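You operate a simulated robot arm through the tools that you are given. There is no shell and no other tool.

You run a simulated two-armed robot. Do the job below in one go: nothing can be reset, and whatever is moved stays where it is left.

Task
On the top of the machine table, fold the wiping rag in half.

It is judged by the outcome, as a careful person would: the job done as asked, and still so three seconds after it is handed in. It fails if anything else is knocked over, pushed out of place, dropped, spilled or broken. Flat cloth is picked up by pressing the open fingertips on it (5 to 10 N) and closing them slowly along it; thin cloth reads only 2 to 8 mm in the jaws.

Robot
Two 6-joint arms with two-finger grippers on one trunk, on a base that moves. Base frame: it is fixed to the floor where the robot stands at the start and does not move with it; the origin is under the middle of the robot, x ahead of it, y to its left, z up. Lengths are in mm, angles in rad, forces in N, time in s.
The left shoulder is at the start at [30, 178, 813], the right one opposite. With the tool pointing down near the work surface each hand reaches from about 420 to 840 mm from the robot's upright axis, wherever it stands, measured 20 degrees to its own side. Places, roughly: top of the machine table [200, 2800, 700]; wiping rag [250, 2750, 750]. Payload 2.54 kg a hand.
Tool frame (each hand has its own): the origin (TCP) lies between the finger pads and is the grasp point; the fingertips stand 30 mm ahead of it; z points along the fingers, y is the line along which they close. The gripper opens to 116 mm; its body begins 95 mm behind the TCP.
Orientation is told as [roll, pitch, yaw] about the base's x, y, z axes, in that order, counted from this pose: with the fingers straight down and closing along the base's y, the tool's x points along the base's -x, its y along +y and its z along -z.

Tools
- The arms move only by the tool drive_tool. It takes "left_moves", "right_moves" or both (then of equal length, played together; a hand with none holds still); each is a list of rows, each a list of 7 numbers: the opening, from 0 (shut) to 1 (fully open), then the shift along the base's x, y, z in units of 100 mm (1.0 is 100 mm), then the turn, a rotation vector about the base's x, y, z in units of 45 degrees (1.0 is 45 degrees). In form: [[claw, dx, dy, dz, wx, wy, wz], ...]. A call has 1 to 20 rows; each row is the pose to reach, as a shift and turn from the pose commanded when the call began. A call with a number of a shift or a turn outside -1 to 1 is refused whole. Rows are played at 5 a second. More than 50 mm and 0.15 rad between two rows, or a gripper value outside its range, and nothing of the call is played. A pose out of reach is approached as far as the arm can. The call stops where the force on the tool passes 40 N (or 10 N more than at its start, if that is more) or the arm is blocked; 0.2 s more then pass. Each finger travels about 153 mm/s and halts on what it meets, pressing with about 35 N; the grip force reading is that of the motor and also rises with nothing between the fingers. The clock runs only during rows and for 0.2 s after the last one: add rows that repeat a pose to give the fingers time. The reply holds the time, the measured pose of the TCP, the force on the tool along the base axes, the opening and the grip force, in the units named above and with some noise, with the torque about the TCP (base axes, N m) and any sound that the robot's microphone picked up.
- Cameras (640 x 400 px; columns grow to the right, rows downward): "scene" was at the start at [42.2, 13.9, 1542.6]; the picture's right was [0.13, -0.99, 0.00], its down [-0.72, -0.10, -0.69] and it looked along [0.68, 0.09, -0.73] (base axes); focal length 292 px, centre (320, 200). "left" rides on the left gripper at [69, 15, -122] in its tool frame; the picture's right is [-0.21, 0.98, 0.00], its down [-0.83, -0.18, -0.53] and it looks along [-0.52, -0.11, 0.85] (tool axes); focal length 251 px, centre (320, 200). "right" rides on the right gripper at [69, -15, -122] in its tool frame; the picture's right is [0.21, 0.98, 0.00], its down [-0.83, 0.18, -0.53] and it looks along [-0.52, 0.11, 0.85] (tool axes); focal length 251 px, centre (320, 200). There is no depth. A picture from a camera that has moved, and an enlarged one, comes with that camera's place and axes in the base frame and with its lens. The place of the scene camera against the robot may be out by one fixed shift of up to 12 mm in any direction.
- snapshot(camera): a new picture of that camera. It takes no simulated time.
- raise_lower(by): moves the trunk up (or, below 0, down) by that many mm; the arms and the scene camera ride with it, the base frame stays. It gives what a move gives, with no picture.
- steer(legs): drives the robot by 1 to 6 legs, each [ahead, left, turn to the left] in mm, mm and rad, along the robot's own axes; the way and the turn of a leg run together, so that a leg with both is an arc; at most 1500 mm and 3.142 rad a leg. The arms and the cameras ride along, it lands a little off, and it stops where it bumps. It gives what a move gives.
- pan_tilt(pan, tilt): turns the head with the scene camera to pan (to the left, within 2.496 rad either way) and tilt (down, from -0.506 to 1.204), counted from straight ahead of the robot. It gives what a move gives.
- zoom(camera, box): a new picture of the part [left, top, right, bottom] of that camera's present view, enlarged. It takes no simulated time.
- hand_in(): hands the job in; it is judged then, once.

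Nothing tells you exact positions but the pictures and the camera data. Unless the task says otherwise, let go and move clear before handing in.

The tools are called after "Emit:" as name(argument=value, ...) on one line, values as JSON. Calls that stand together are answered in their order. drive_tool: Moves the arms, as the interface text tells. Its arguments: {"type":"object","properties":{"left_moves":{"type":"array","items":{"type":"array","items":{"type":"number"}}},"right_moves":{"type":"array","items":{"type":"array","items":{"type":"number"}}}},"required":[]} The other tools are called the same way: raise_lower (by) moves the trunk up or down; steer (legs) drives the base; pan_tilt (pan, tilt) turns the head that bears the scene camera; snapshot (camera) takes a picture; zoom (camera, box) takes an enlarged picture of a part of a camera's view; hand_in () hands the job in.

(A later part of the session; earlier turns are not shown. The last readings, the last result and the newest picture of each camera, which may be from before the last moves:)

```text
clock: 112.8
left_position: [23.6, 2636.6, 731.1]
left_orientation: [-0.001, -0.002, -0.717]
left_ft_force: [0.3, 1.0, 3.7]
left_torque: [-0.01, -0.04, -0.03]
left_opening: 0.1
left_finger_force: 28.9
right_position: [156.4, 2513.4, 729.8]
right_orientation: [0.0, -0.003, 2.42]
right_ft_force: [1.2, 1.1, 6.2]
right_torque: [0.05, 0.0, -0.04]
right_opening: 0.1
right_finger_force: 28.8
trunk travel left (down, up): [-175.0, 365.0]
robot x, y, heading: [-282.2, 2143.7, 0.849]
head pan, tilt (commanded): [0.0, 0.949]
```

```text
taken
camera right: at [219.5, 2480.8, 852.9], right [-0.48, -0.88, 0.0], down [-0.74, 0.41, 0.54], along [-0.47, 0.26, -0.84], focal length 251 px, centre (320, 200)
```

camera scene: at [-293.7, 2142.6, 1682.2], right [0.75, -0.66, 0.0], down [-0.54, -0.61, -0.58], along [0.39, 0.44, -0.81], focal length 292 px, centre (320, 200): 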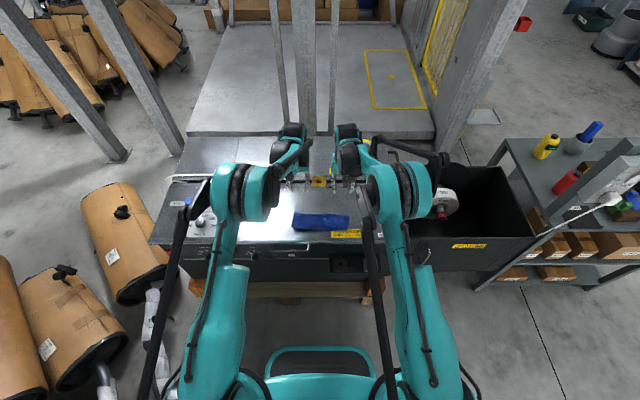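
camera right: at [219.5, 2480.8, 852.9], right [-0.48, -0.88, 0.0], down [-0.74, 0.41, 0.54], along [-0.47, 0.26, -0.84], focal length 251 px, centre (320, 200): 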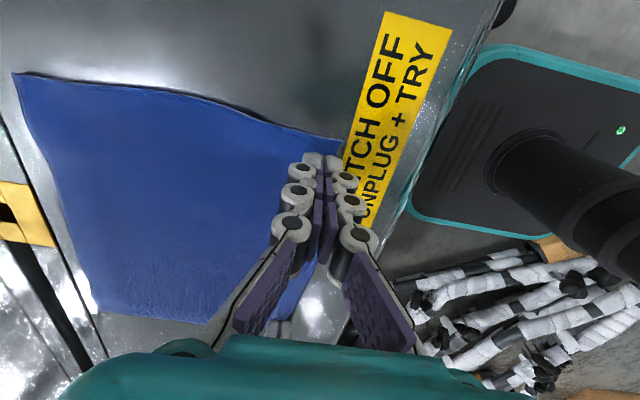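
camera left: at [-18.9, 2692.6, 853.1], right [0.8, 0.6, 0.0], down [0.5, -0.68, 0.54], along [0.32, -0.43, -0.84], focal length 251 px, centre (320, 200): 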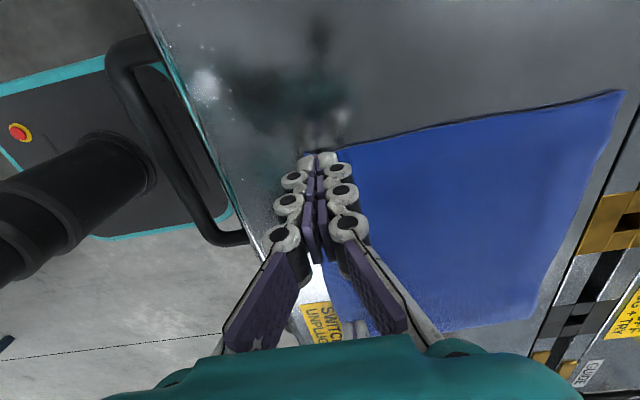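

Pulling worked very well: the rag is flat, square and back at its original place (near edge f≈-90, far edge f≈100). I lift the hands and turn them back to the normal yaw while heading for the far corners again.

Emit:
drive_tool(left_moves=[[0, 0, 0, 0.1, 0, 0, 0], [0.1, 0, 0, 0.3, 0, 0, 0], [0.3, 0, 0, 0.5, 0, 0, 0.1], [0.3, 0.1, 0.1, 0.7, 0, 0, 0.28], [0.3, 0.2, 0.2, 0.9, 0, 0, 0.46], [0.3, 0.3, 0.3, 1.0, 0, 0, 0.64], [0.3, 0.4, 0.4, 1.0, 0, 0, 0.82], [0.3, 0.5, 0.5, 1.0, 0, 0, 1.0], [0.3, 0.5, 0.5, 1.0, 0, 0, 1.0]], right_moves=[[0, 0, 0, 0.1, 0, 0, 0], [0.1, 0, 0, 0.3, 0, 0, 0], [0.3, 0, 0, 0.5, 0, 0, -0.1], [0.3, 0.1, 0.12, 0.7, 0, 0, -0.28], [0.3, 0.2, 0.24, 0.9, 0, 0, -0.46], [0.3, 0.3, 0.36, 1.0, 0, 0, -0.64], [0.3, 0.4, 0.48, 1.0, 0, 0, -0.82], [0.3, 0.5, 0.6, 1.0, 0, 0, -1.0], [0.3, 0.5, 0.6, 1.0, 0, 0, -1.0]])

Emit:
drive_tool(left_moves=[[0.3, 0.1, 0.1, 0, 0, 0, 0.17], [0.3, 0.2, 0.2, 0, 0, 0, 0.34], [0.3, 0.3, 0.3, 0, 0, 0, 0.5], [0.3, 0.4, 0.4, 0, 0, 0, 0.67], [0.3, 0.5, 0.5, 0, 0, 0, 0.84], [0.3, 0.6, 0.55, 0, 0, 0, 1.0], [0.3, 0.6, 0.55, 0, 0, 0, 1.0]], right_moves=[[0.3, 0.1, 0.12, 0, 0, 0, -0.17], [0.3, 0.2, 0.24, 0, 0, 0, -0.34], [0.3, 0.3, 0.36, 0, 0, 0, -0.5], [0.3, 0.38, 0.48, 0, 0, 0, -0.67], [0.3, 0.44, 0.6, 0, 0, 0, -0.84], [0.3, 0.5, 0.72, 0, 0, 0, -1.0], [0.3, 0.5, 0.72, 0, 0, 0, -1.0]])

Emit:
snapshot(camera="left")

Emit:
snapshot(camera="right")

Emit:
zoom(camera="scene", box=[240, 150, 400, 270])

```text
clock: 114.8
left_position: [70.8, 2684.8, 829.9]
left_orientation: [0.0, -0.002, 0.07]
left_ft_force: [0.3, -0.9, 0.8]
left_torque: [0.0, 0.01, 0.0]
left_opening: 34.7
left_finger_force: 0.0
right_position: [206.4, 2576.0, 831.0]
right_orientation: [0.0, -0.003, 1.635]
right_ft_force: [0.5, -0.2, 0.1]
right_torque: [0.04, 0.01, 0.01]
right_opening: 35.0
right_finger_force: 0.1
trunk travel left (down, up): [-175.0, 365.0]
robot x, y, heading: [-287.2, 2138.1, 0.85]
head pan, tilt (commanded): [0.0, 0.949]
```

```text
clock: 116.4
left_position: [132.0, 2740.4, 830.7]
left_orientation: [0.0, -0.003, 0.855]
left_ft_force: [1.1, 0.7, 0.3]
left_torque: [0.01, -0.01, 0.02]
left_opening: 34.7
left_finger_force: 0.1
right_position: [254.2, 2646.5, 828.4]
right_orientation: [0.0, -0.001, 0.847]
right_ft_force: [0.0, 0.1, -0.1]
right_torque: [0.0, 0.03, -0.01]
right_opening: 34.7
right_finger_force: 0.1
trunk travel left (down, up): [-175.0, 365.0]
robot x, y, heading: [-282.2, 2147.0, 0.85]
head pan, tilt (commanded): [0.0, 0.949]
```

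```text
taken
camera left: at [75.2, 2698.2, 953.7], right [-0.6, 0.8, 0.0], down [0.68, 0.5, 0.54], along [0.43, 0.32, -0.84], focal length 251 px, centre (320, 200)
```

left: 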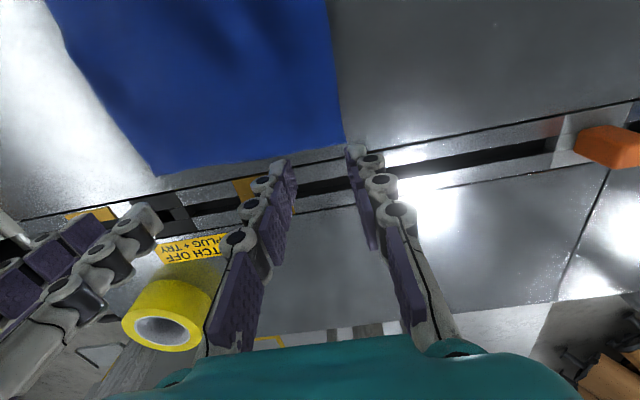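

```text
taken
camera right: at [221.1, 2585.6, 952.1], right [-0.87, 0.48, 0.0], down [0.41, 0.74, 0.54], along [0.26, 0.47, -0.84], focal length 251 px, centre (320, 200)
```

right: 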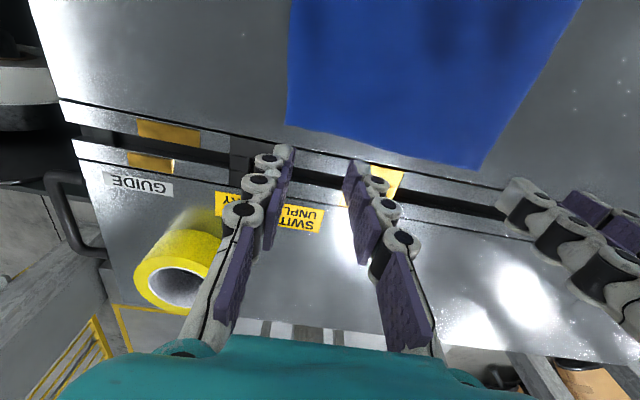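

```text
3.33 times, centred on (320, 210) of scene
camera zoom: at [-262.1, 2178.8, 1682.2], right [0.75, -0.66, 0.0], down [-0.54, -0.61, -0.58], along [0.38, 0.44, -0.81], focal length 973 px, centre (320, 167)
```

zoom: 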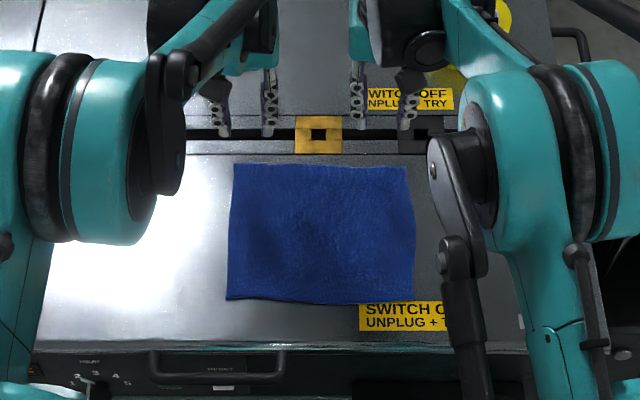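

The rag lies flat: far edge at f≈92/87 (left/right), near edge at f≈-91/-97. I bring both hands down over the far corners again, this time close to the edge.

Emit:
drive_tool(left_moves=[[0.3, 0.09, 0.035, -0.2, 0, 0, 0], [0.3, 0.176, 0.067, -0.45, 0, 0, 0], [0.3, 0.176, 0.067, -0.7, 0, 0, 0], [0.3, 0.176, 0.067, -0.88, 0, 0, 0], [0.3, 0.176, 0.067, -0.88, 0, 0, 0]], right_moves=[[0.3, 0.005, 0.006, -0.2, 0, 0, 0], [0.3, 0.011, 0.012, -0.45, 0, 0, 0], [0.3, 0.011, 0.012, -0.7, 0, 0, 0], [0.3, 0.011, 0.012, -0.87, 0, 0, 0], [0.3, 0.011, 0.012, -0.87, 0, 0, 0]])

Emit:
zoom(camera="left", box=[200, 80, 440, 230])

Emit:
zoom(camera="right", box=[200, 80, 440, 230])

```text
clock: 117.6
left_position: [150.0, 2749.4, 739.8]
left_orientation: [0.0, -0.003, 0.851]
left_ft_force: [0.5, -0.4, -1.0]
left_torque: [0.02, -0.03, 0.04]
left_opening: 34.8
left_finger_force: 0.0
right_position: [257.1, 2648.1, 742.7]
right_orientation: [0.0, 0.0, 0.85]
right_ft_force: [0.1, 0.5, -0.6]
right_torque: [0.04, 0.01, -0.05]
right_opening: 34.7
right_finger_force: 0.0
trunk travel left (down, up): [-175.0, 365.0]
robot x, y, heading: [-280.8, 2143.8, 0.845]
head pan, tilt (commanded): [0.0, 0.949]
```

```text
2.67 times, centred on (320, 155) of left
camera zoom: at [93.5, 2707.1, 862.5], right [-0.6, 0.8, 0.0], down [0.68, 0.5, 0.54], along [0.43, 0.32, -0.84], focal length 670 px, centre (320, 320)
```

zoom: 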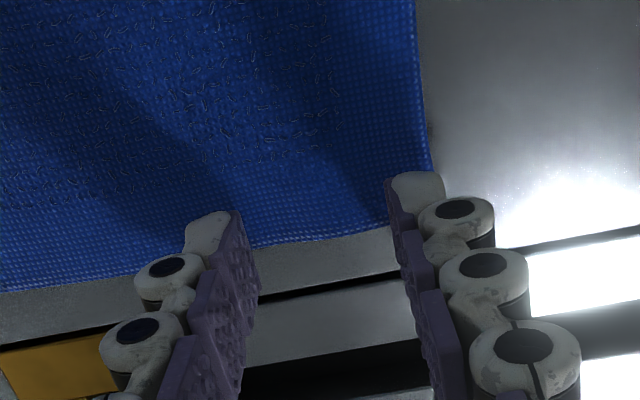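

```text
2.67 times, centred on (320, 155) of right
camera zoom: at [223.5, 2586.8, 864.8], right [-0.88, 0.48, 0.0], down [0.41, 0.74, 0.54], along [0.26, 0.47, -0.84], focal length 670 px, centre (320, 320)
```

zoom: 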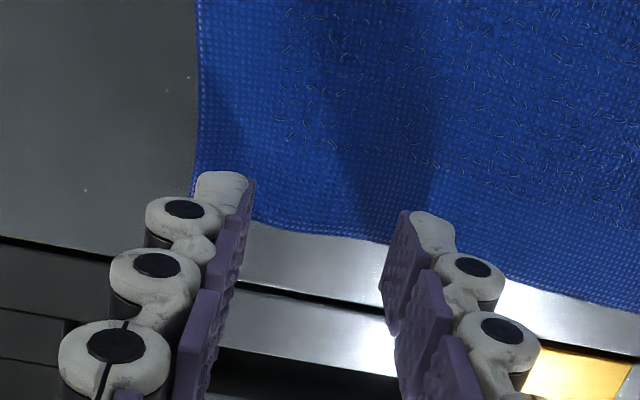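

Fingertips are 3–4 mm inside the far edge and well within the corners. I lower to contact.

Emit:
drive_tool(left_moves=[[0.3, 0, 0, -0.03, 0, 0, 0], [0.3, 0, 0, -0.06, 0, 0, 0], [0.3, 0, 0, -0.06, 0, 0, 0]], right_moves=[[0.3, 0, 0, -0.05, 0, 0, 0], [0.3, 0, 0, -0.085, 0, 0, 0], [0.3, 0, 0, -0.085, 0, 0, 0]])

Emit:
drive_tool(left_moves=[[0.3, 0, 0, -0.01, 0, 0, 0], [0.3, 0, 0, -0.01, 0, 0, 0]], right_moves=[[0.3, 0, 0, -0.01, 0, 0, 0], [0.3, 0, 0, -0.01, 0, 0, 0]])

```text
clock: 118.4
left_position: [148.6, 2749.5, 733.4]
left_orientation: [0.0, -0.003, 0.853]
left_ft_force: [0.7, -0.2, 2.0]
left_torque: [0.0, 0.0, -0.02]
left_opening: 34.9
left_finger_force: 0.0
right_position: [257.8, 2647.5, 734.1]
right_orientation: [0.001, -0.001, 0.851]
right_ft_force: [0.5, -0.4, 2.0]
right_torque: [-0.04, -0.02, 0.01]
right_opening: 35.1
right_finger_force: 0.0
trunk travel left (down, up): [-175.0, 365.0]
robot x, y, heading: [-282.4, 2141.1, 0.854]
head pan, tilt (commanded): [0.0, 0.949]
```

```text
clock: 119.0
left_position: [149.9, 2748.7, 734.0]
left_orientation: [0.001, -0.002, 0.853]
left_ft_force: [0.0, 0.1, 1.7]
left_torque: [0.0, 0.05, 0.01]
left_opening: 34.8
left_finger_force: 0.0
right_position: [256.9, 2647.6, 732.5]
right_orientation: [-0.001, -0.002, 0.85]
right_ft_force: [1.1, 0.1, 6.3]
right_torque: [-0.04, -0.01, 0.0]
right_opening: 35.1
right_finger_force: 0.1
trunk travel left (down, up): [-175.0, 365.0]
robot x, y, heading: [-282.4, 2142.1, 0.851]
head pan, tilt (commanded): [0.0, 0.949]
```

Right presses 6 N, left 2 N. I press the left a bit more and close both slowly with slight sinking.

Emit:
drive_tool(left_moves=[[0.3, 0, 0, -0.012, 0, 0, 0], [0.28, 0, 0, -0.013, 0, 0, 0], [0.26, 0, 0, -0.014, 0, 0, 0], [0.24, 0, 0, -0.015, 0, 0, 0], [0.22, 0, 0, -0.017, 0, 0, 0], [0.2, 0, 0, -0.019, 0, 0, 0], [0.18, 0, 0, -0.021, 0, 0, 0], [0.16, 0, 0, -0.023, 0, 0, 0], [0.14, 0, 0, -0.025, 0, 0, 0], [0.12, 0, 0, -0.027, 0, 0, 0], [0.1, 0, 0, -0.028, 0, 0, 0], [0.08, 0, 0, -0.029, 0, 0, 0], [0.06, 0, 0, -0.03, 0, 0, 0], [0.04, 0, 0, -0.03, 0, 0, 0], [0.02, 0, 0, -0.03, 0, 0, 0], [0.0, 0, 0, -0.03, 0, 0, 0], [0.0, 0, 0, -0.03, 0, 0, 0], [0.0, 0, 0, -0.03, 0, 0, 0]], right_moves=[[0.3, 0, 0, -0.003, 0, 0, 0], [0.28, 0, 0, -0.004, 0, 0, 0], [0.26, 0, 0, -0.005, 0, 0, 0], [0.24, 0, 0, -0.006, 0, 0, 0], [0.22, 0, 0, -0.008, 0, 0, 0], [0.2, 0, 0, -0.01, 0, 0, 0], [0.18, 0, 0, -0.012, 0, 0, 0], [0.16, 0, 0, -0.014, 0, 0, 0], [0.14, 0, 0, -0.016, 0, 0, 0], [0.12, 0, 0, -0.018, 0, 0, 0], [0.1, 0, 0, -0.019, 0, 0, 0], [0.08, 0, 0, -0.02, 0, 0, 0], [0.06, 0, 0, -0.021, 0, 0, 0], [0.04, 0, 0, -0.021, 0, 0, 0], [0.02, 0, 0, -0.021, 0, 0, 0], [0.0, 0, 0, -0.021, 0, 0, 0], [0.0, 0, 0, -0.021, 0, 0, 0], [0.0, 0, 0, -0.021, 0, 0, 0]])

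Emit:
zoom(camera="left", box=[200, 80, 440, 230])

Emit:
zoom(camera="right", box=[200, 80, 440, 230])

```text
clock: 122.8
left_position: [149.4, 2747.3, 733.2]
left_orientation: [-0.001, -0.002, 0.853]
left_ft_force: [-1.2, 0.7, 0.1]
left_torque: [-0.04, 0.0, 0.01]
left_opening: 0.0
left_finger_force: 28.6
right_position: [257.9, 2646.6, 730.9]
right_orientation: [-0.001, -0.001, 0.849]
right_ft_force: [0.3, 0.2, 4.6]
right_torque: [-0.01, 0.03, -0.01]
right_opening: 3.3
right_finger_force: 32.4
trunk travel left (down, up): [-175.0, 365.0]
robot x, y, heading: [-281.1, 2141.6, 0.849]
head pan, tilt (commanded): [0.0, 0.949]
```

```text
2.67 times, centred on (320, 155) of left
camera zoom: at [92.4, 2705.9, 856.1], right [-0.6, 0.8, 0.0], down [0.68, 0.5, 0.54], along [0.43, 0.32, -0.84], focal length 670 px, centre (320, 320)
```

zoom: 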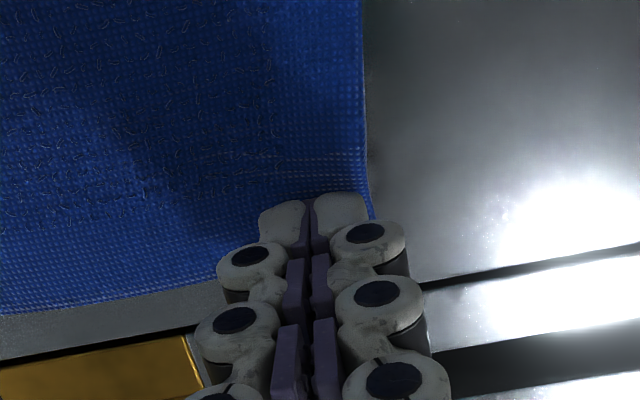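

```text
2.67 times, centred on (320, 155) of right
camera zoom: at [223.3, 2586.6, 853.8], right [-0.88, 0.48, 0.0], down [0.41, 0.74, 0.54], along [0.26, 0.47, -0.84], focal length 670 px, centre (320, 320)
```

zoom: 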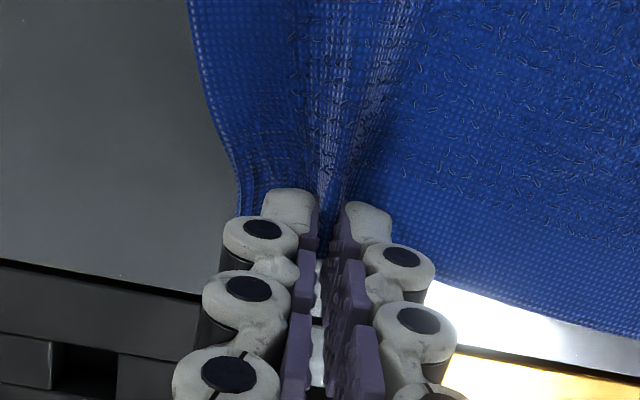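

The right caught the cloth (3.3 mm); the left slipped. I lift the left, reopen, shift inward ~12 mm and press more firmly.

Emit:
drive_tool(left_moves=[[0.0, 0, 0, 0.05, 0, 0, 0], [0.1, 0, 0, 0.1, 0, 0, 0], [0.2, 0.05, -0.045, 0.1, 0, 0, 0], [0.31, 0.09, -0.08, 0.1, 0, 0, 0], [0.31, 0.09, -0.08, 0.1, 0, 0, 0]])

Emit:
zoom(camera="left", box=[200, 80, 440, 230])

```text
clock: 124.0
left_position: [158.8, 2738.9, 740.6]
left_orientation: [-0.001, -0.002, 0.853]
left_ft_force: [0.7, 0.1, -0.7]
left_torque: [-0.01, -0.01, 0.04]
left_opening: 36.1
left_finger_force: 0.0
right_position: [258.0, 2646.7, 731.3]
right_orientation: [0.0, -0.003, 0.849]
right_ft_force: [-0.4, 0.1, 4.9]
right_torque: [-0.04, 0.02, -0.02]
right_opening: 3.4
right_finger_force: 32.2
trunk travel left (down, up): [-175.0, 365.0]
robot x, y, heading: [-280.6, 2141.2, 0.845]
head pan, tilt (commanded): [0.0, 0.949]
```

```text
2.67 times, centred on (320, 155) of left
camera zoom: at [101.7, 2696.9, 864.4], right [-0.6, 0.8, 0.0], down [0.68, 0.5, 0.54], along [0.43, 0.32, -0.84], focal length 670 px, centre (320, 320)
```

zoom: 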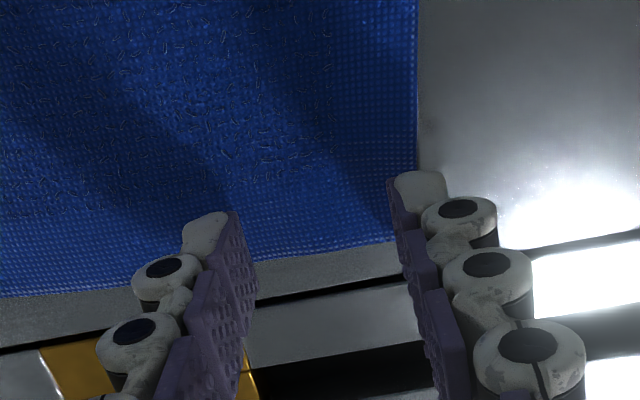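

The side edge is only ~7 mm outside the outer pad, so I shift the left another 8 mm inward and 4 mm forward, then lower to contact.

Emit:
drive_tool(left_moves=[[0.31, 0.086, -0.023, 0, 0, 0, 0], [0.31, 0.086, -0.023, -0.05, 0, 0, 0], [0.31, 0.086, -0.023, -0.08, 0, 0, 0], [0.31, 0.086, -0.023, -0.08, 0, 0, 0]])

Emit:
drive_tool(left_moves=[[0.31, 0, 0, -0.01, 0, 0, 0], [0.31, 0, 0, -0.01, 0, 0, 0]])

Emit:
zoom(camera="left", box=[200, 80, 440, 230])

```text
clock: 125.0
left_position: [164.7, 2737.5, 735.8]
left_orientation: [-0.001, -0.003, 0.852]
left_ft_force: [0.5, 0.2, 0.0]
left_torque: [-0.01, 0.01, 0.0]
left_opening: 36.1
left_finger_force: 0.1
left hand out of reach, approached as far as the arm can: row 3, 4
right_position: [257.7, 2647.5, 731.3]
right_orientation: [0.001, -0.003, 0.85]
right_ft_force: [-1.1, 0.1, 5.5]
right_torque: [-0.05, 0.02, -0.03]
right_opening: 3.4
right_finger_force: 31.8
trunk travel left (down, up): [-175.0, 365.0]
robot x, y, heading: [-283.2, 2149.7, 0.852]
head pan, tilt (commanded): [0.0, 0.949]
```

```text
clock: 125.6
left_position: [163.9, 2736.7, 735.5]
left_orientation: [-0.001, -0.002, 0.852]
left_ft_force: [0.1, 0.0, 0.0]
left_torque: [-0.02, 0.0, -0.02]
left_opening: 35.8
left_finger_force: 0.1
right_position: [256.6, 2647.6, 732.2]
right_orientation: [0.001, -0.001, 0.849]
right_ft_force: [-0.9, 0.7, 4.8]
right_torque: [-0.05, 0.03, -0.02]
right_opening: 3.3
right_finger_force: 32.7
trunk travel left (down, up): [-175.0, 365.0]
robot x, y, heading: [-281.7, 2143.6, 0.854]
head pan, tilt (commanded): [0.0, 0.949]
```

```text
2.67 times, centred on (320, 155) of left
camera zoom: at [107.5, 2694.1, 858.2], right [-0.6, 0.8, 0.0], down [0.68, 0.5, 0.54], along [0.43, 0.32, -0.84], focal length 670 px, centre (320, 320)
```

zoom: 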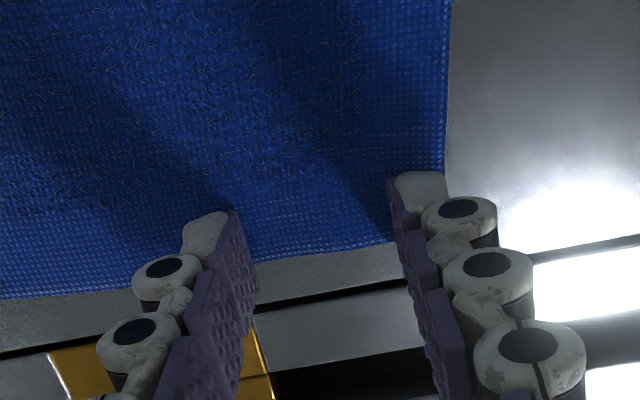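

The left hand is at its reach limit here, so I bring it back 5 mm and press down there.

Emit:
drive_tool(left_moves=[[0.31, -0.033, -0.037, 0, 0, 0, 0], [0.31, -0.033, -0.037, -0.02, 0, 0, 0], [0.31, -0.033, -0.037, -0.02, 0, 0, 0]])

Emit:
drive_tool(left_moves=[[0.31, 0, 0, -0.01, 0, 0, 0], [0.31, 0, 0, -0.01, 0, 0, 0]])

```text
clock: 126.4
left_position: [161.7, 2732.5, 734.1]
left_orientation: [0.0, -0.002, 0.854]
left_ft_force: [-0.7, 0.3, 5.1]
left_torque: [-0.03, -0.02, 0.05]
left_opening: 35.8
left_finger_force: 0.7
right_position: [257.4, 2647.0, 731.2]
right_orientation: [0.001, -0.001, 0.849]
right_ft_force: [0.4, 0.7, 4.4]
right_torque: [-0.01, 0.0, -0.03]
right_opening: 3.3
right_finger_force: 32.3
trunk travel left (down, up): [-175.0, 365.0]
robot x, y, heading: [-280.1, 2139.8, 0.848]
head pan, tilt (commanded): [0.0, 0.949]
```

```text
clock: 127.0
left_position: [161.0, 2732.1, 733.4]
left_orientation: [-0.001, -0.002, 0.853]
left_ft_force: [0.8, 0.1, 8.9]
left_torque: [-0.02, -0.06, 0.01]
left_opening: 35.0
left_finger_force: 0.0
right_position: [257.8, 2646.9, 731.6]
right_orientation: [-0.001, -0.002, 0.851]
right_ft_force: [0.3, 0.4, 2.2]
right_torque: [0.02, -0.02, -0.01]
right_opening: 3.4
right_finger_force: 32.8
trunk travel left (down, up): [-175.0, 365.0]
robot x, y, heading: [-285.7, 2140.7, 0.849]
head pan, tilt (commanded): [0.0, 0.949]
```

The left now presses with 9 N. I close it slowly.

Emit:
drive_tool(left_moves=[[0.29, 0, 0, 0, 0, 0, 0], [0.27, 0, 0, -0.001, 0, 0, 0], [0.25, 0, 0, -0.002, 0, 0, 0], [0.23, 0, 0, -0.004, 0, 0, 0], [0.21, 0, 0, -0.006, 0, 0, 0], [0.19, 0, 0, -0.008, 0, 0, 0], [0.17, 0, 0, -0.01, 0, 0, 0], [0.15, 0, 0, -0.012, 0, 0, 0], [0.13, 0, 0, -0.014, 0, 0, 0], [0.11, 0, 0, -0.016, 0, 0, 0], [0.09, 0, 0, -0.018, 0, 0, 0], [0.07, 0, 0, -0.019, 0, 0, 0], [0.05, 0, 0, -0.02, 0, 0, 0], [0.03, 0, 0, -0.02, 0, 0, 0], [0.0, 0, 0, -0.02, 0, 0, 0], [0.0, 0, 0, -0.02, 0, 0, 0], [0.0, 0, 0, -0.02, 0, 0, 0]])

Emit:
zoom(camera="left", box=[200, 80, 440, 230])

```text
clock: 130.6
left_position: [160.8, 2732.1, 730.6]
left_orientation: [-0.001, -0.003, 0.854]
left_ft_force: [5.7, -3.3, 13.6]
left_torque: [-0.17, -0.15, 0.05]
left_opening: 4.0
left_finger_force: 32.7
right_position: [257.4, 2647.7, 733.0]
right_orientation: [-0.001, -0.003, 0.849]
right_ft_force: [-4.8, 3.5, 1.6]
right_torque: [0.04, 0.14, -0.05]
right_opening: 3.4
right_finger_force: 32.5
trunk travel left (down, up): [-175.0, 365.0]
robot x, y, heading: [-282.1, 2143.0, 0.847]
head pan, tilt (commanded): [0.0, 0.949]
```

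```text
2.67 times, centred on (320, 155) of left
camera zoom: at [104.0, 2689.7, 853.6], right [-0.59, 0.8, 0.0], down [0.68, 0.5, 0.54], along [0.43, 0.32, -0.84], focal length 670 px, centre (320, 320)
```

zoom: 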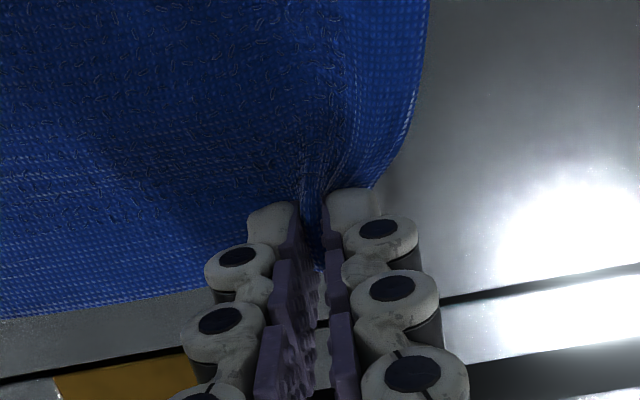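

Both jaws hold the far edge (4.0 and 3.4 mm). I now fold with a low arc so the lower half is not lifted, bringing the edge to about f=-30 first.

Emit:
drive_tool(left_moves=[[0, -0.03, -0.034, 0.14, 0, 0, 0], [0, -0.089, -0.089, 0.28, 0, 0, 0], [0, -0.176, -0.171, 0.4, 0, 0, 0], [0, -0.277, -0.268, 0.5, 0, 0, 0], [0, -0.392, -0.38, 0.56, 0, 0, 0], [0, -0.506, -0.493, 0.58, 0, 0, 0], [0, -0.621, -0.605, 0.54, 0, 0, 0], [0, -0.708, -0.688, 0.45, 0, 0, 0], [0, -0.761, -0.748, 0.35, 0, 0, 0], [0, -0.794, -0.785, 0.25, 0, 0, 0], [0, -0.794, -0.785, 0.25, 0, 0, 0]], right_moves=[[0, -0.03, -0.034, 0.14, 0, 0, 0], [0, -0.091, -0.087, 0.28, 0, 0, 0], [0, -0.182, -0.166, 0.4, 0, 0, 0], [0, -0.287, -0.26, 0.5, 0, 0, 0], [0, -0.404, -0.369, 0.56, 0, 0, 0], [0, -0.522, -0.479, 0.58, 0, 0, 0], [0, -0.64, -0.588, 0.54, 0, 0, 0], [0, -0.731, -0.668, 0.45, 0, 0, 0], [0, -0.784, -0.728, 0.35, 0, 0, 0], [0, -0.817, -0.765, 0.25, 0, 0, 0], [0, -0.817, -0.765, 0.25, 0, 0, 0]])

Emit:
snapshot(camera="left")

Emit:
snapshot(camera="right")

Emit:
zoom(camera="scene", box=[240, 150, 400, 270])

```text
clock: 133.0
left_position: [81.5, 2653.1, 756.7]
left_orientation: [0.0, -0.002, 0.853]
left_ft_force: [0.3, 0.6, 0.3]
left_torque: [0.02, 0.06, -0.02]
left_opening: 3.9
left_finger_force: 33.0
right_position: [175.4, 2573.9, 755.5]
right_orientation: [0.001, -0.003, 0.849]
right_ft_force: [0.4, 0.5, 0.4]
right_torque: [-0.02, -0.02, -0.06]
right_opening: 3.2
right_finger_force: 32.0
trunk travel left (down, up): [-175.0, 365.0]
robot x, y, heading: [-285.6, 2143.9, 0.85]
head pan, tilt (commanded): [0.0, 0.949]
```

```text
taken
camera left: at [25.4, 2610.8, 878.4], right [-0.6, 0.8, 0.0], down [0.68, 0.5, 0.54], along [0.43, 0.32, -0.84], focal length 251 px, centre (320, 200)
```

left: 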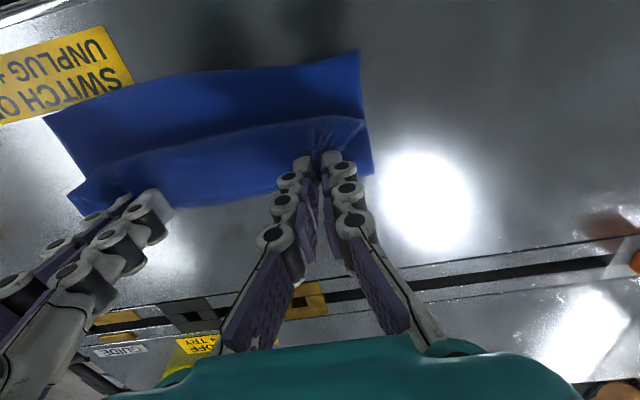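

```text
taken
camera right: at [140.9, 2511.6, 877.9], right [-0.88, 0.48, 0.0], down [0.41, 0.74, 0.54], along [0.26, 0.47, -0.84], focal length 251 px, centre (320, 200)
```

right: 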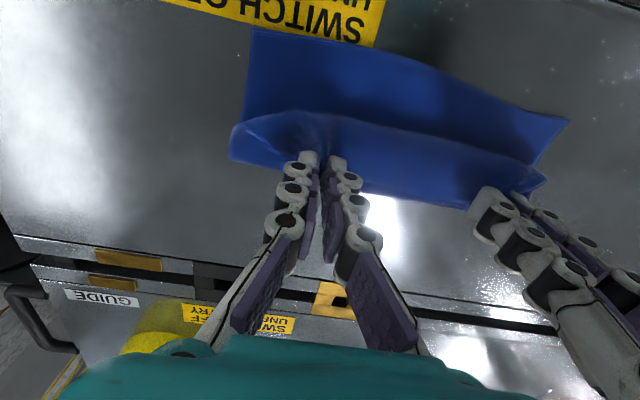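

```text
3.33 times, centred on (320, 210) of scene
camera zoom: at [-261.8, 2178.9, 1682.2], right [0.75, -0.66, 0.0], down [-0.54, -0.61, -0.58], along [0.38, 0.44, -0.81], focal length 973 px, centre (320, 167)
```

zoom: 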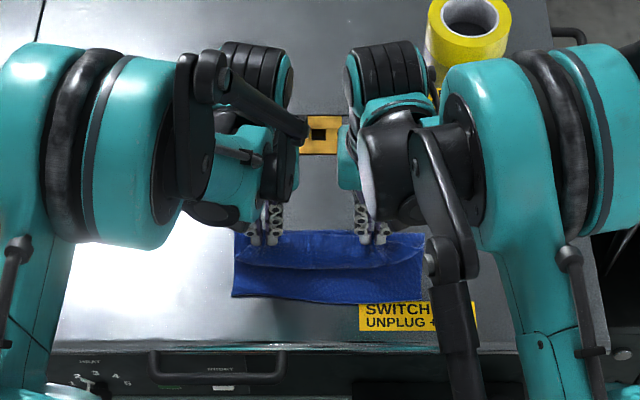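

The geometry looks right: near edge at f≈-89, fold at f≈-7, the doubled-back flap between f≈-54 and -20. I lower the edge gently onto the cloth and open the jaws.

Emit:
drive_tool(left_moves=[[0, 0, 0, -0.05, 0, 0, 0], [0, 0, 0, -0.1, 0, 0, 0], [0, 0, 0, -0.14, 0, 0, 0], [0, 0, 0, -0.14, 0, 0, 0]], right_moves=[[0, 0, 0, -0.05, 0, 0, 0], [0, 0, 0, -0.1, 0, 0, 0], [0, 0, 0, -0.13, 0, 0, 0], [0, 0, 0, -0.13, 0, 0, 0]])

Emit:
zoom(camera="left", box=[40, 40, 400, 240])

Emit:
zoom(camera="right", box=[220, 10, 580, 210])

```text
clock: 134.0
left_position: [80.9, 2651.9, 742.3]
left_orientation: [0.001, -0.001, 0.853]
left_ft_force: [0.8, 0.3, 1.6]
left_torque: [-0.03, -0.02, 0.02]
left_opening: 3.4
left_finger_force: 33.2
right_position: [175.4, 2572.3, 744.1]
right_orientation: [0.0, -0.003, 0.849]
right_ft_force: [-0.3, 0.8, 2.5]
right_torque: [0.02, 0.0, -0.02]
right_opening: 3.0
right_finger_force: 32.4
trunk travel left (down, up): [-175.0, 365.0]
robot x, y, heading: [-283.1, 2142.4, 0.852]
head pan, tilt (commanded): [0.0, 0.949]
```

```text
1.78 times, centred on (220, 140) of left
camera zoom: at [25.0, 2610.6, 865.2], right [-0.6, 0.8, 0.0], down [0.68, 0.5, 0.54], along [0.43, 0.32, -0.84], focal length 447 px, centre (498, 307)
```

zoom: 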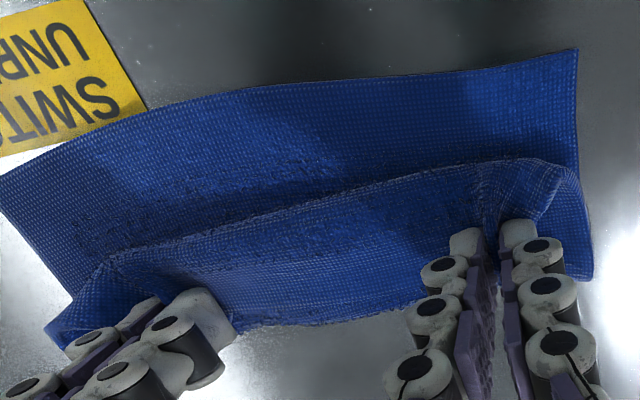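

```text
1.78 times, centred on (400, 110) of right
camera zoom: at [141.3, 2510.8, 865.5], right [-0.88, 0.48, 0.0], down [0.41, 0.74, 0.54], along [0.26, 0.47, -0.84], focal length 447 px, centre (178, 360)
```

zoom: 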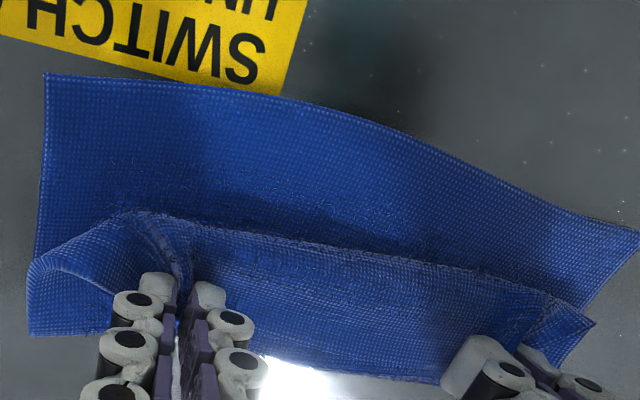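

The layers are clear: lower half visible from the near edge to the doubled-back bend at f≈-58. I release both jaws slowly and lift slightly.

Emit:
drive_tool(left_moves=[[0.04, 0, 0, 0, 0, 0, 0], [0.08, 0, 0, 0, 0, 0, 0], [0.12, 0, 0, 0, 0, 0, 0], [0.16, 0, 0, 0, 0, 0, 0], [0.2, 0, 0, 0, 0, 0, 0], [0.24, 0, 0, 0.0, 0, 0, 0], [0.28, 0, 0, 0.0, 0, 0, 0], [0.32, 0, 0, 0.0, 0, 0, 0], [0.36, 0, 0, 0.0, 0, 0, 0], [0.36, 0, 0, 0.1, 0, 0, 0], [0.36, 0, 0, 0.25, 0, 0, 0], [0.36, 0, 0, 0.4, 0, 0, 0], [0.36, 0, 0, 0.6, 0, 0, 0], [0.36, 0, 0, 0.6, 0, 0, 0]], right_moves=[[0.04, 0, 0, 0, 0, 0, 0], [0.08, 0, 0, 0, 0, 0, 0], [0.12, 0, 0, 0, 0, 0, 0], [0.16, 0, 0, 0, 0, 0, 0], [0.2, 0, 0, 0, 0, 0, 0], [0.24, 0, 0, 0.0, 0, 0, 0], [0.28, 0, 0, 0.0, 0, 0, 0], [0.32, 0, 0, 0.0, 0, 0, 0], [0.36, 0, 0, 0.0, 0, 0, 0], [0.36, 0, 0, 0.1, 0, 0, 0], [0.36, 0, 0, 0.25, 0, 0, 0], [0.36, 0, 0, 0.4, 0, 0, 0], [0.36, 0, 0, 0.6, 0, 0, 0], [0.36, 0, 0, 0.6, 0, 0, 0]])

Emit:
snapshot(camera="left")

Emit:
snapshot(camera="right")

Emit:
zoom(camera="scene", box=[240, 150, 400, 270])

```text
clock: 137.0
left_position: [82.0, 2652.0, 801.9]
left_orientation: [0.0, -0.002, 0.854]
left_ft_force: [-0.3, 0.3, -0.9]
left_torque: [-0.02, -0.02, 0.04]
left_opening: 41.6
left_finger_force: 0.1
right_position: [174.9, 2573.5, 801.4]
right_orientation: [0.0, -0.001, 0.851]
right_ft_force: [0.3, 0.6, -0.1]
right_torque: [0.0, 0.03, -0.03]
right_opening: 41.9
right_finger_force: 0.0
trunk travel left (down, up): [-175.0, 365.0]
robot x, y, heading: [-282.2, 2145.4, 0.845]
head pan, tilt (commanded): [0.0, 0.949]
```

```text
taken
camera left: at [26.1, 2610.1, 924.4], right [-0.6, 0.8, 0.0], down [0.68, 0.5, 0.54], along [0.43, 0.32, -0.84], focal length 251 px, centre (320, 200)
```

left: 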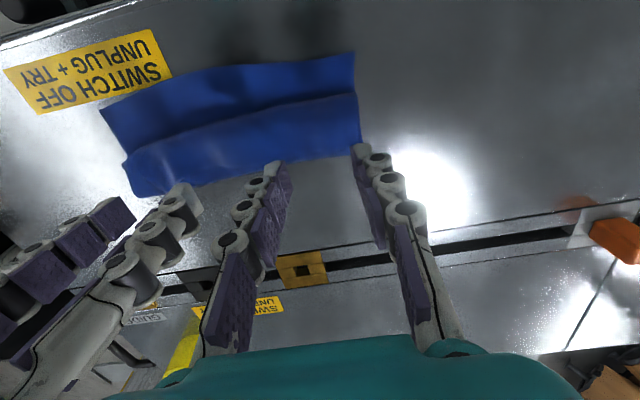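

```text
taken
camera right: at [141.1, 2512.8, 923.2], right [-0.88, 0.48, 0.0], down [0.41, 0.74, 0.53], along [0.26, 0.47, -0.84], focal length 251 px, centre (320, 200)
```

right: 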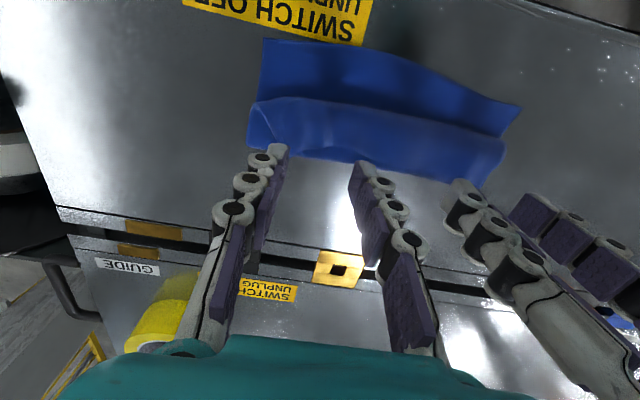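

```text
3.33 times, centred on (320, 210) of scene
camera zoom: at [-261.3, 2179.5, 1682.1], right [0.75, -0.66, 0.0], down [-0.54, -0.61, -0.58], along [0.38, 0.44, -0.81], focal length 973 px, centre (320, 167)
```

zoom: 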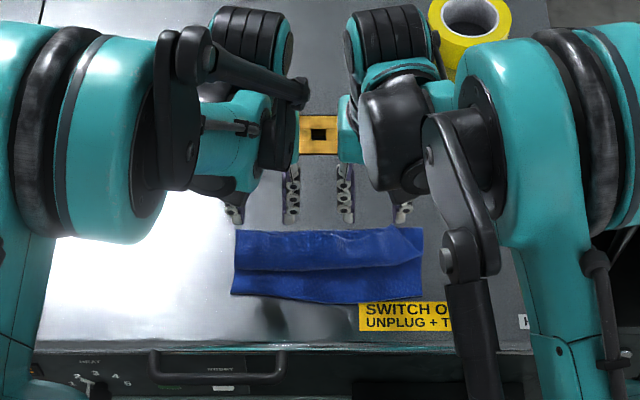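

Released. I zoom in closely on the folded rag to see where the far edge ended up.

Emit:
zoom(camera="left", box=[90, 40, 370, 210])

Emit:
zoom(camera="right", box=[240, 30, 530, 200])

Emit:
zoom(camera="scene", box=[285, 215, 355, 255])

```text
2.29 times, centred on (230, 125) of left
camera zoom: at [26.1, 2610.1, 924.4], right [-0.6, 0.8, 0.0], down [0.68, 0.5, 0.54], along [0.43, 0.32, -0.84], focal length 575 px, centre (526, 371)
```

zoom: 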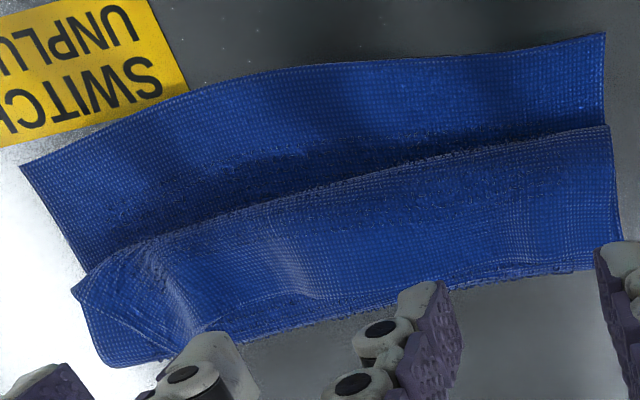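

```text
2.21 times, centred on (385, 115) of right
camera zoom: at [141.1, 2512.8, 923.2], right [-0.88, 0.48, 0.0], down [0.41, 0.74, 0.53], along [0.26, 0.47, -0.84], focal length 555 px, centre (177, 388)
```

zoom: 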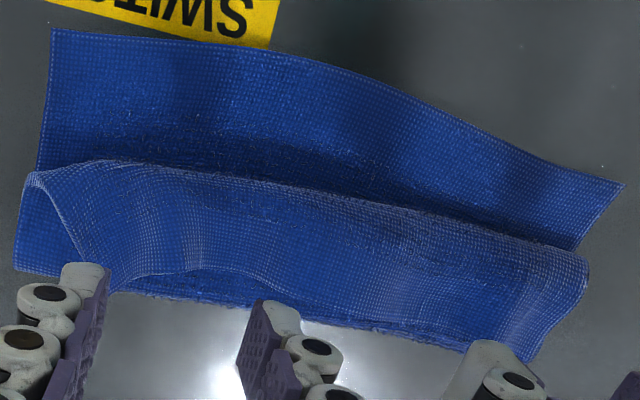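

```text
9.14 times, centred on (320, 235) of scene
camera zoom: at [-261.3, 2179.5, 1682.1], right [0.75, -0.66, 0.0], down [-0.54, -0.61, -0.58], along [0.38, 0.44, -0.81], focal length 2668 px, centre (320, -120)
```

zoom: 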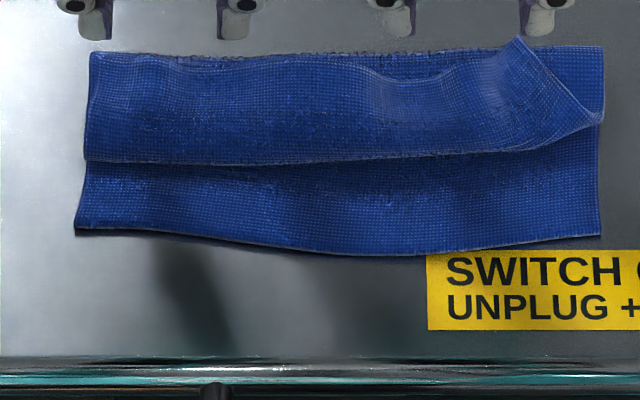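

The flap is still doubled back (fold at f≈0, near edge f≈-88). Better idea: pick up the near edge instead, lift the whole rag like a curtain so it hangs straight, lay its lower half down moving forward, then bring the held edge back on top—this way the cloth leaves the jaws in the natural direction. I move above the near corners.

Emit:
drive_tool(left_moves=[[0.3, -0.12, -0.08, 0, 0, 0, 0], [0.3, -0.24, -0.16, 0, 0, 0, 0], [0.3, -0.36, -0.24, 0, 0, 0, 0], [0.3, -0.487, -0.326, 0, 0, 0, 0], [0.3, -0.487, -0.326, -0.2, 0, 0, 0], [0.3, -0.487, -0.326, -0.4, 0, 0, 0], [0.3, -0.487, -0.326, -0.4, 0, 0, 0]], right_moves=[[0.3, -0.07, -0.14, 0, 0, 0, 0], [0.3, -0.14, -0.28, 0, 0, 0, 0], [0.3, -0.2, -0.42, 0, 0, 0, 0], [0.3, -0.275, -0.555, 0, 0, 0, 0], [0.3, -0.275, -0.555, -0.2, 0, 0, 0], [0.3, -0.275, -0.555, -0.4, 0, 0, 0], [0.3, -0.275, -0.555, -0.4, 0, 0, 0]])

Emit:
zoom(camera="left", box=[160, 60, 480, 260])

Emit:
zoom(camera="right", box=[160, 60, 480, 260])

```text
clock: 138.6
left_position: [31.2, 2620.2, 760.8]
left_orientation: [-0.001, -0.001, 0.854]
left_ft_force: [1.1, 1.4, 0.5]
left_torque: [0.0, -0.02, 0.02]
left_opening: 35.0
left_finger_force: 0.0
right_position: [146.3, 2518.0, 762.8]
right_orientation: [0.0, -0.001, 0.849]
right_ft_force: [-0.1, 0.0, 0.2]
right_torque: [-0.02, -0.02, 0.04]
right_opening: 34.8
right_finger_force: 0.0
trunk travel left (down, up): [-175.0, 365.0]
robot x, y, heading: [-282.1, 2142.2, 0.851]
head pan, tilt (commanded): [0.0, 0.949]
```

```text
2.00 times, centred on (320, 160) of left
camera zoom: at [-24.5, 2578.7, 883.6], right [-0.6, 0.8, 0.0], down [0.68, 0.5, 0.54], along [0.43, 0.32, -0.84], focal length 503 px, centre (320, 280)
```

zoom: 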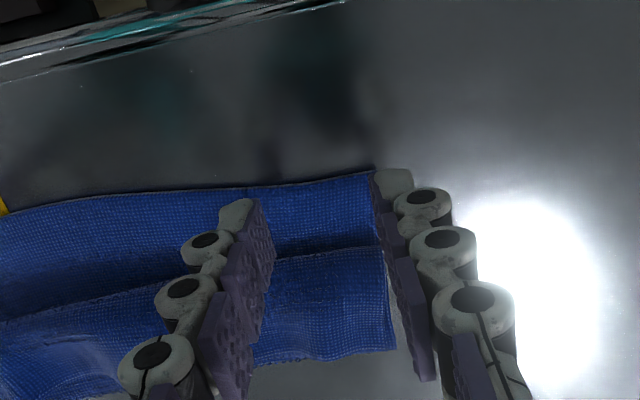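

```text
2.00 times, centred on (320, 160) of right
camera zoom: at [111.9, 2456.8, 885.0], right [-0.88, 0.48, 0.0], down [0.41, 0.74, 0.54], along [0.26, 0.47, -0.84], focal length 503 px, centre (320, 280)
```

zoom: 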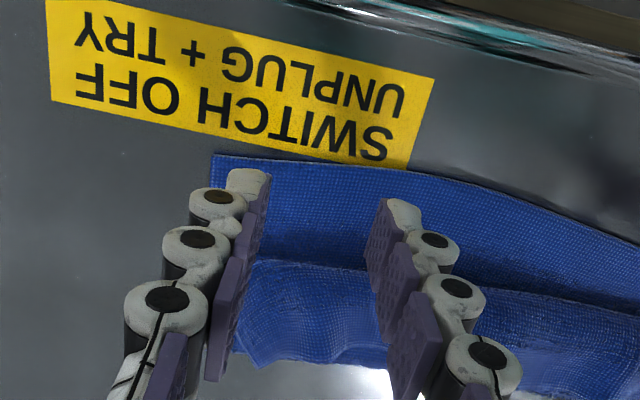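

The near edge is a single free layer here. I shift the left hand 10 mm inward, adjust the right slightly with a small yaw, and go down to just above contact.

Emit:
drive_tool(left_moves=[[0.3, 0.088, -0.051, -0.08, 0, 0, 0], [0.3, 0.088, -0.051, -0.16, 0, 0, 0], [0.3, 0.088, -0.051, -0.23, 0, 0, 0], [0.3, 0.088, -0.051, -0.23, 0, 0, 0]], right_moves=[[0.3, 0.0, -0.06, -0.08, 0, 0, 0.15], [0.3, 0.0, -0.06, -0.16, 0, 0, 0.15], [0.3, 0.0, -0.06, -0.24, 0, 0, 0.15], [0.3, 0.0, -0.06, -0.24, 0, 0, 0.15]])

Emit:
zoom(camera="left", box=[200, 80, 440, 230])

Emit:
zoom(camera="right", box=[200, 80, 440, 230])

```text
clock: 139.6
left_position: [41.0, 2615.5, 738.8]
left_orientation: [0.0, -0.003, 0.854]
left_ft_force: [-0.4, 0.4, -0.5]
left_torque: [-0.03, -0.01, 0.03]
left_opening: 34.8
left_finger_force: 0.1
right_position: [148.2, 2510.1, 736.9]
right_orientation: [-0.001, -0.002, 0.969]
right_ft_force: [-0.8, 0.3, -0.6]
right_torque: [-0.05, 0.02, 0.02]
right_opening: 34.8
right_finger_force: 0.0
trunk travel left (down, up): [-175.0, 365.0]
robot x, y, heading: [-281.8, 2147.1, 0.846]
head pan, tilt (commanded): [0.0, 0.949]
```

```text
2.67 times, centred on (320, 155) of left
camera zoom: at [-13.9, 2573.0, 861.8], right [-0.6, 0.8, 0.0], down [0.68, 0.5, 0.54], along [0.43, 0.32, -0.84], focal length 670 px, centre (320, 320)
```

zoom: 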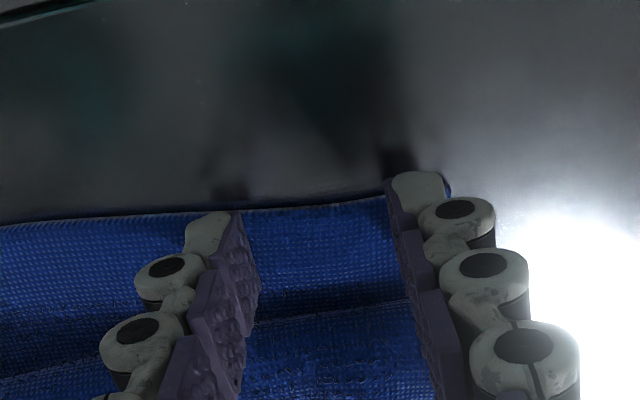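

```text
2.67 times, centred on (320, 155) of right
camera zoom: at [120.9, 2446.0, 860.3], right [-0.93, 0.38, 0.0], down [0.32, 0.78, 0.54], along [0.2, 0.5, -0.84], focal length 670 px, centre (320, 320)
```

zoom: 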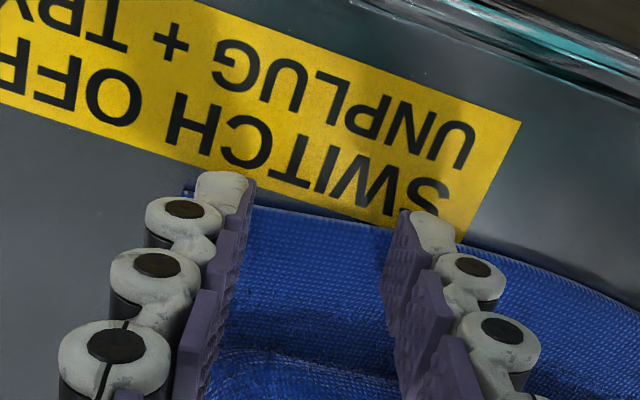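

Both hands are 4–7 mm inside the near edge and ~16 mm from the side edges. I lower to contact.

Emit:
drive_tool(left_moves=[[0.3, -0.02, -0.022, -0.03, 0, 0, 0], [0.3, -0.02, -0.022, -0.055, 0, 0, 0], [0.3, -0.02, -0.022, -0.055, 0, 0, 0]], right_moves=[[0.3, 0, 0, -0.02, 0, 0, 0], [0.3, 0, 0, -0.04, 0, 0, 0], [0.3, 0, 0, -0.04, 0, 0, 0]])

Emit:
drive_tool(left_moves=[[0.3, 0, 0, -0.01, 0, 0, 0], [0.3, 0, 0, -0.01, 0, 0, 0]], right_moves=[[0.3, 0, 0, -0.01, 0, 0, 0], [0.3, 0, 0, -0.01, 0, 0, 0]])

```text
clock: 140.4
left_position: [40.5, 2613.5, 733.9]
left_orientation: [-0.001, -0.002, 0.853]
left_ft_force: [-0.4, -0.6, 3.7]
left_torque: [-0.01, -0.05, -0.03]
left_opening: 35.0
left_finger_force: 0.1
right_position: [147.4, 2511.1, 735.2]
right_orientation: [-0.002, -0.003, 0.968]
right_ft_force: [0.7, 0.7, 1.3]
right_torque: [-0.03, 0.01, 0.02]
right_opening: 34.9
right_finger_force: 0.0
trunk travel left (down, up): [-175.0, 365.0]
robot x, y, heading: [-282.1, 2145.4, 0.848]
head pan, tilt (commanded): [0.0, 0.949]
```

```text
clock: 141.0
left_position: [39.7, 2614.2, 733.6]
left_orientation: [0.001, -0.004, 0.852]
left_ft_force: [2.7, 1.0, 10.9]
left_torque: [0.0, -0.22, -0.01]
left_opening: 35.7
left_finger_force: 0.6
right_position: [147.5, 2510.5, 732.9]
right_orientation: [0.001, -0.001, 0.971]
right_ft_force: [0.3, 0.2, 2.8]
right_torque: [0.04, 0.0, 0.02]
right_opening: 34.8
right_finger_force: 0.1
trunk travel left (down, up): [-175.0, 365.0]
robot x, y, heading: [-282.7, 2144.1, 0.85]
head pan, tilt (commanded): [0.0, 0.949]
```

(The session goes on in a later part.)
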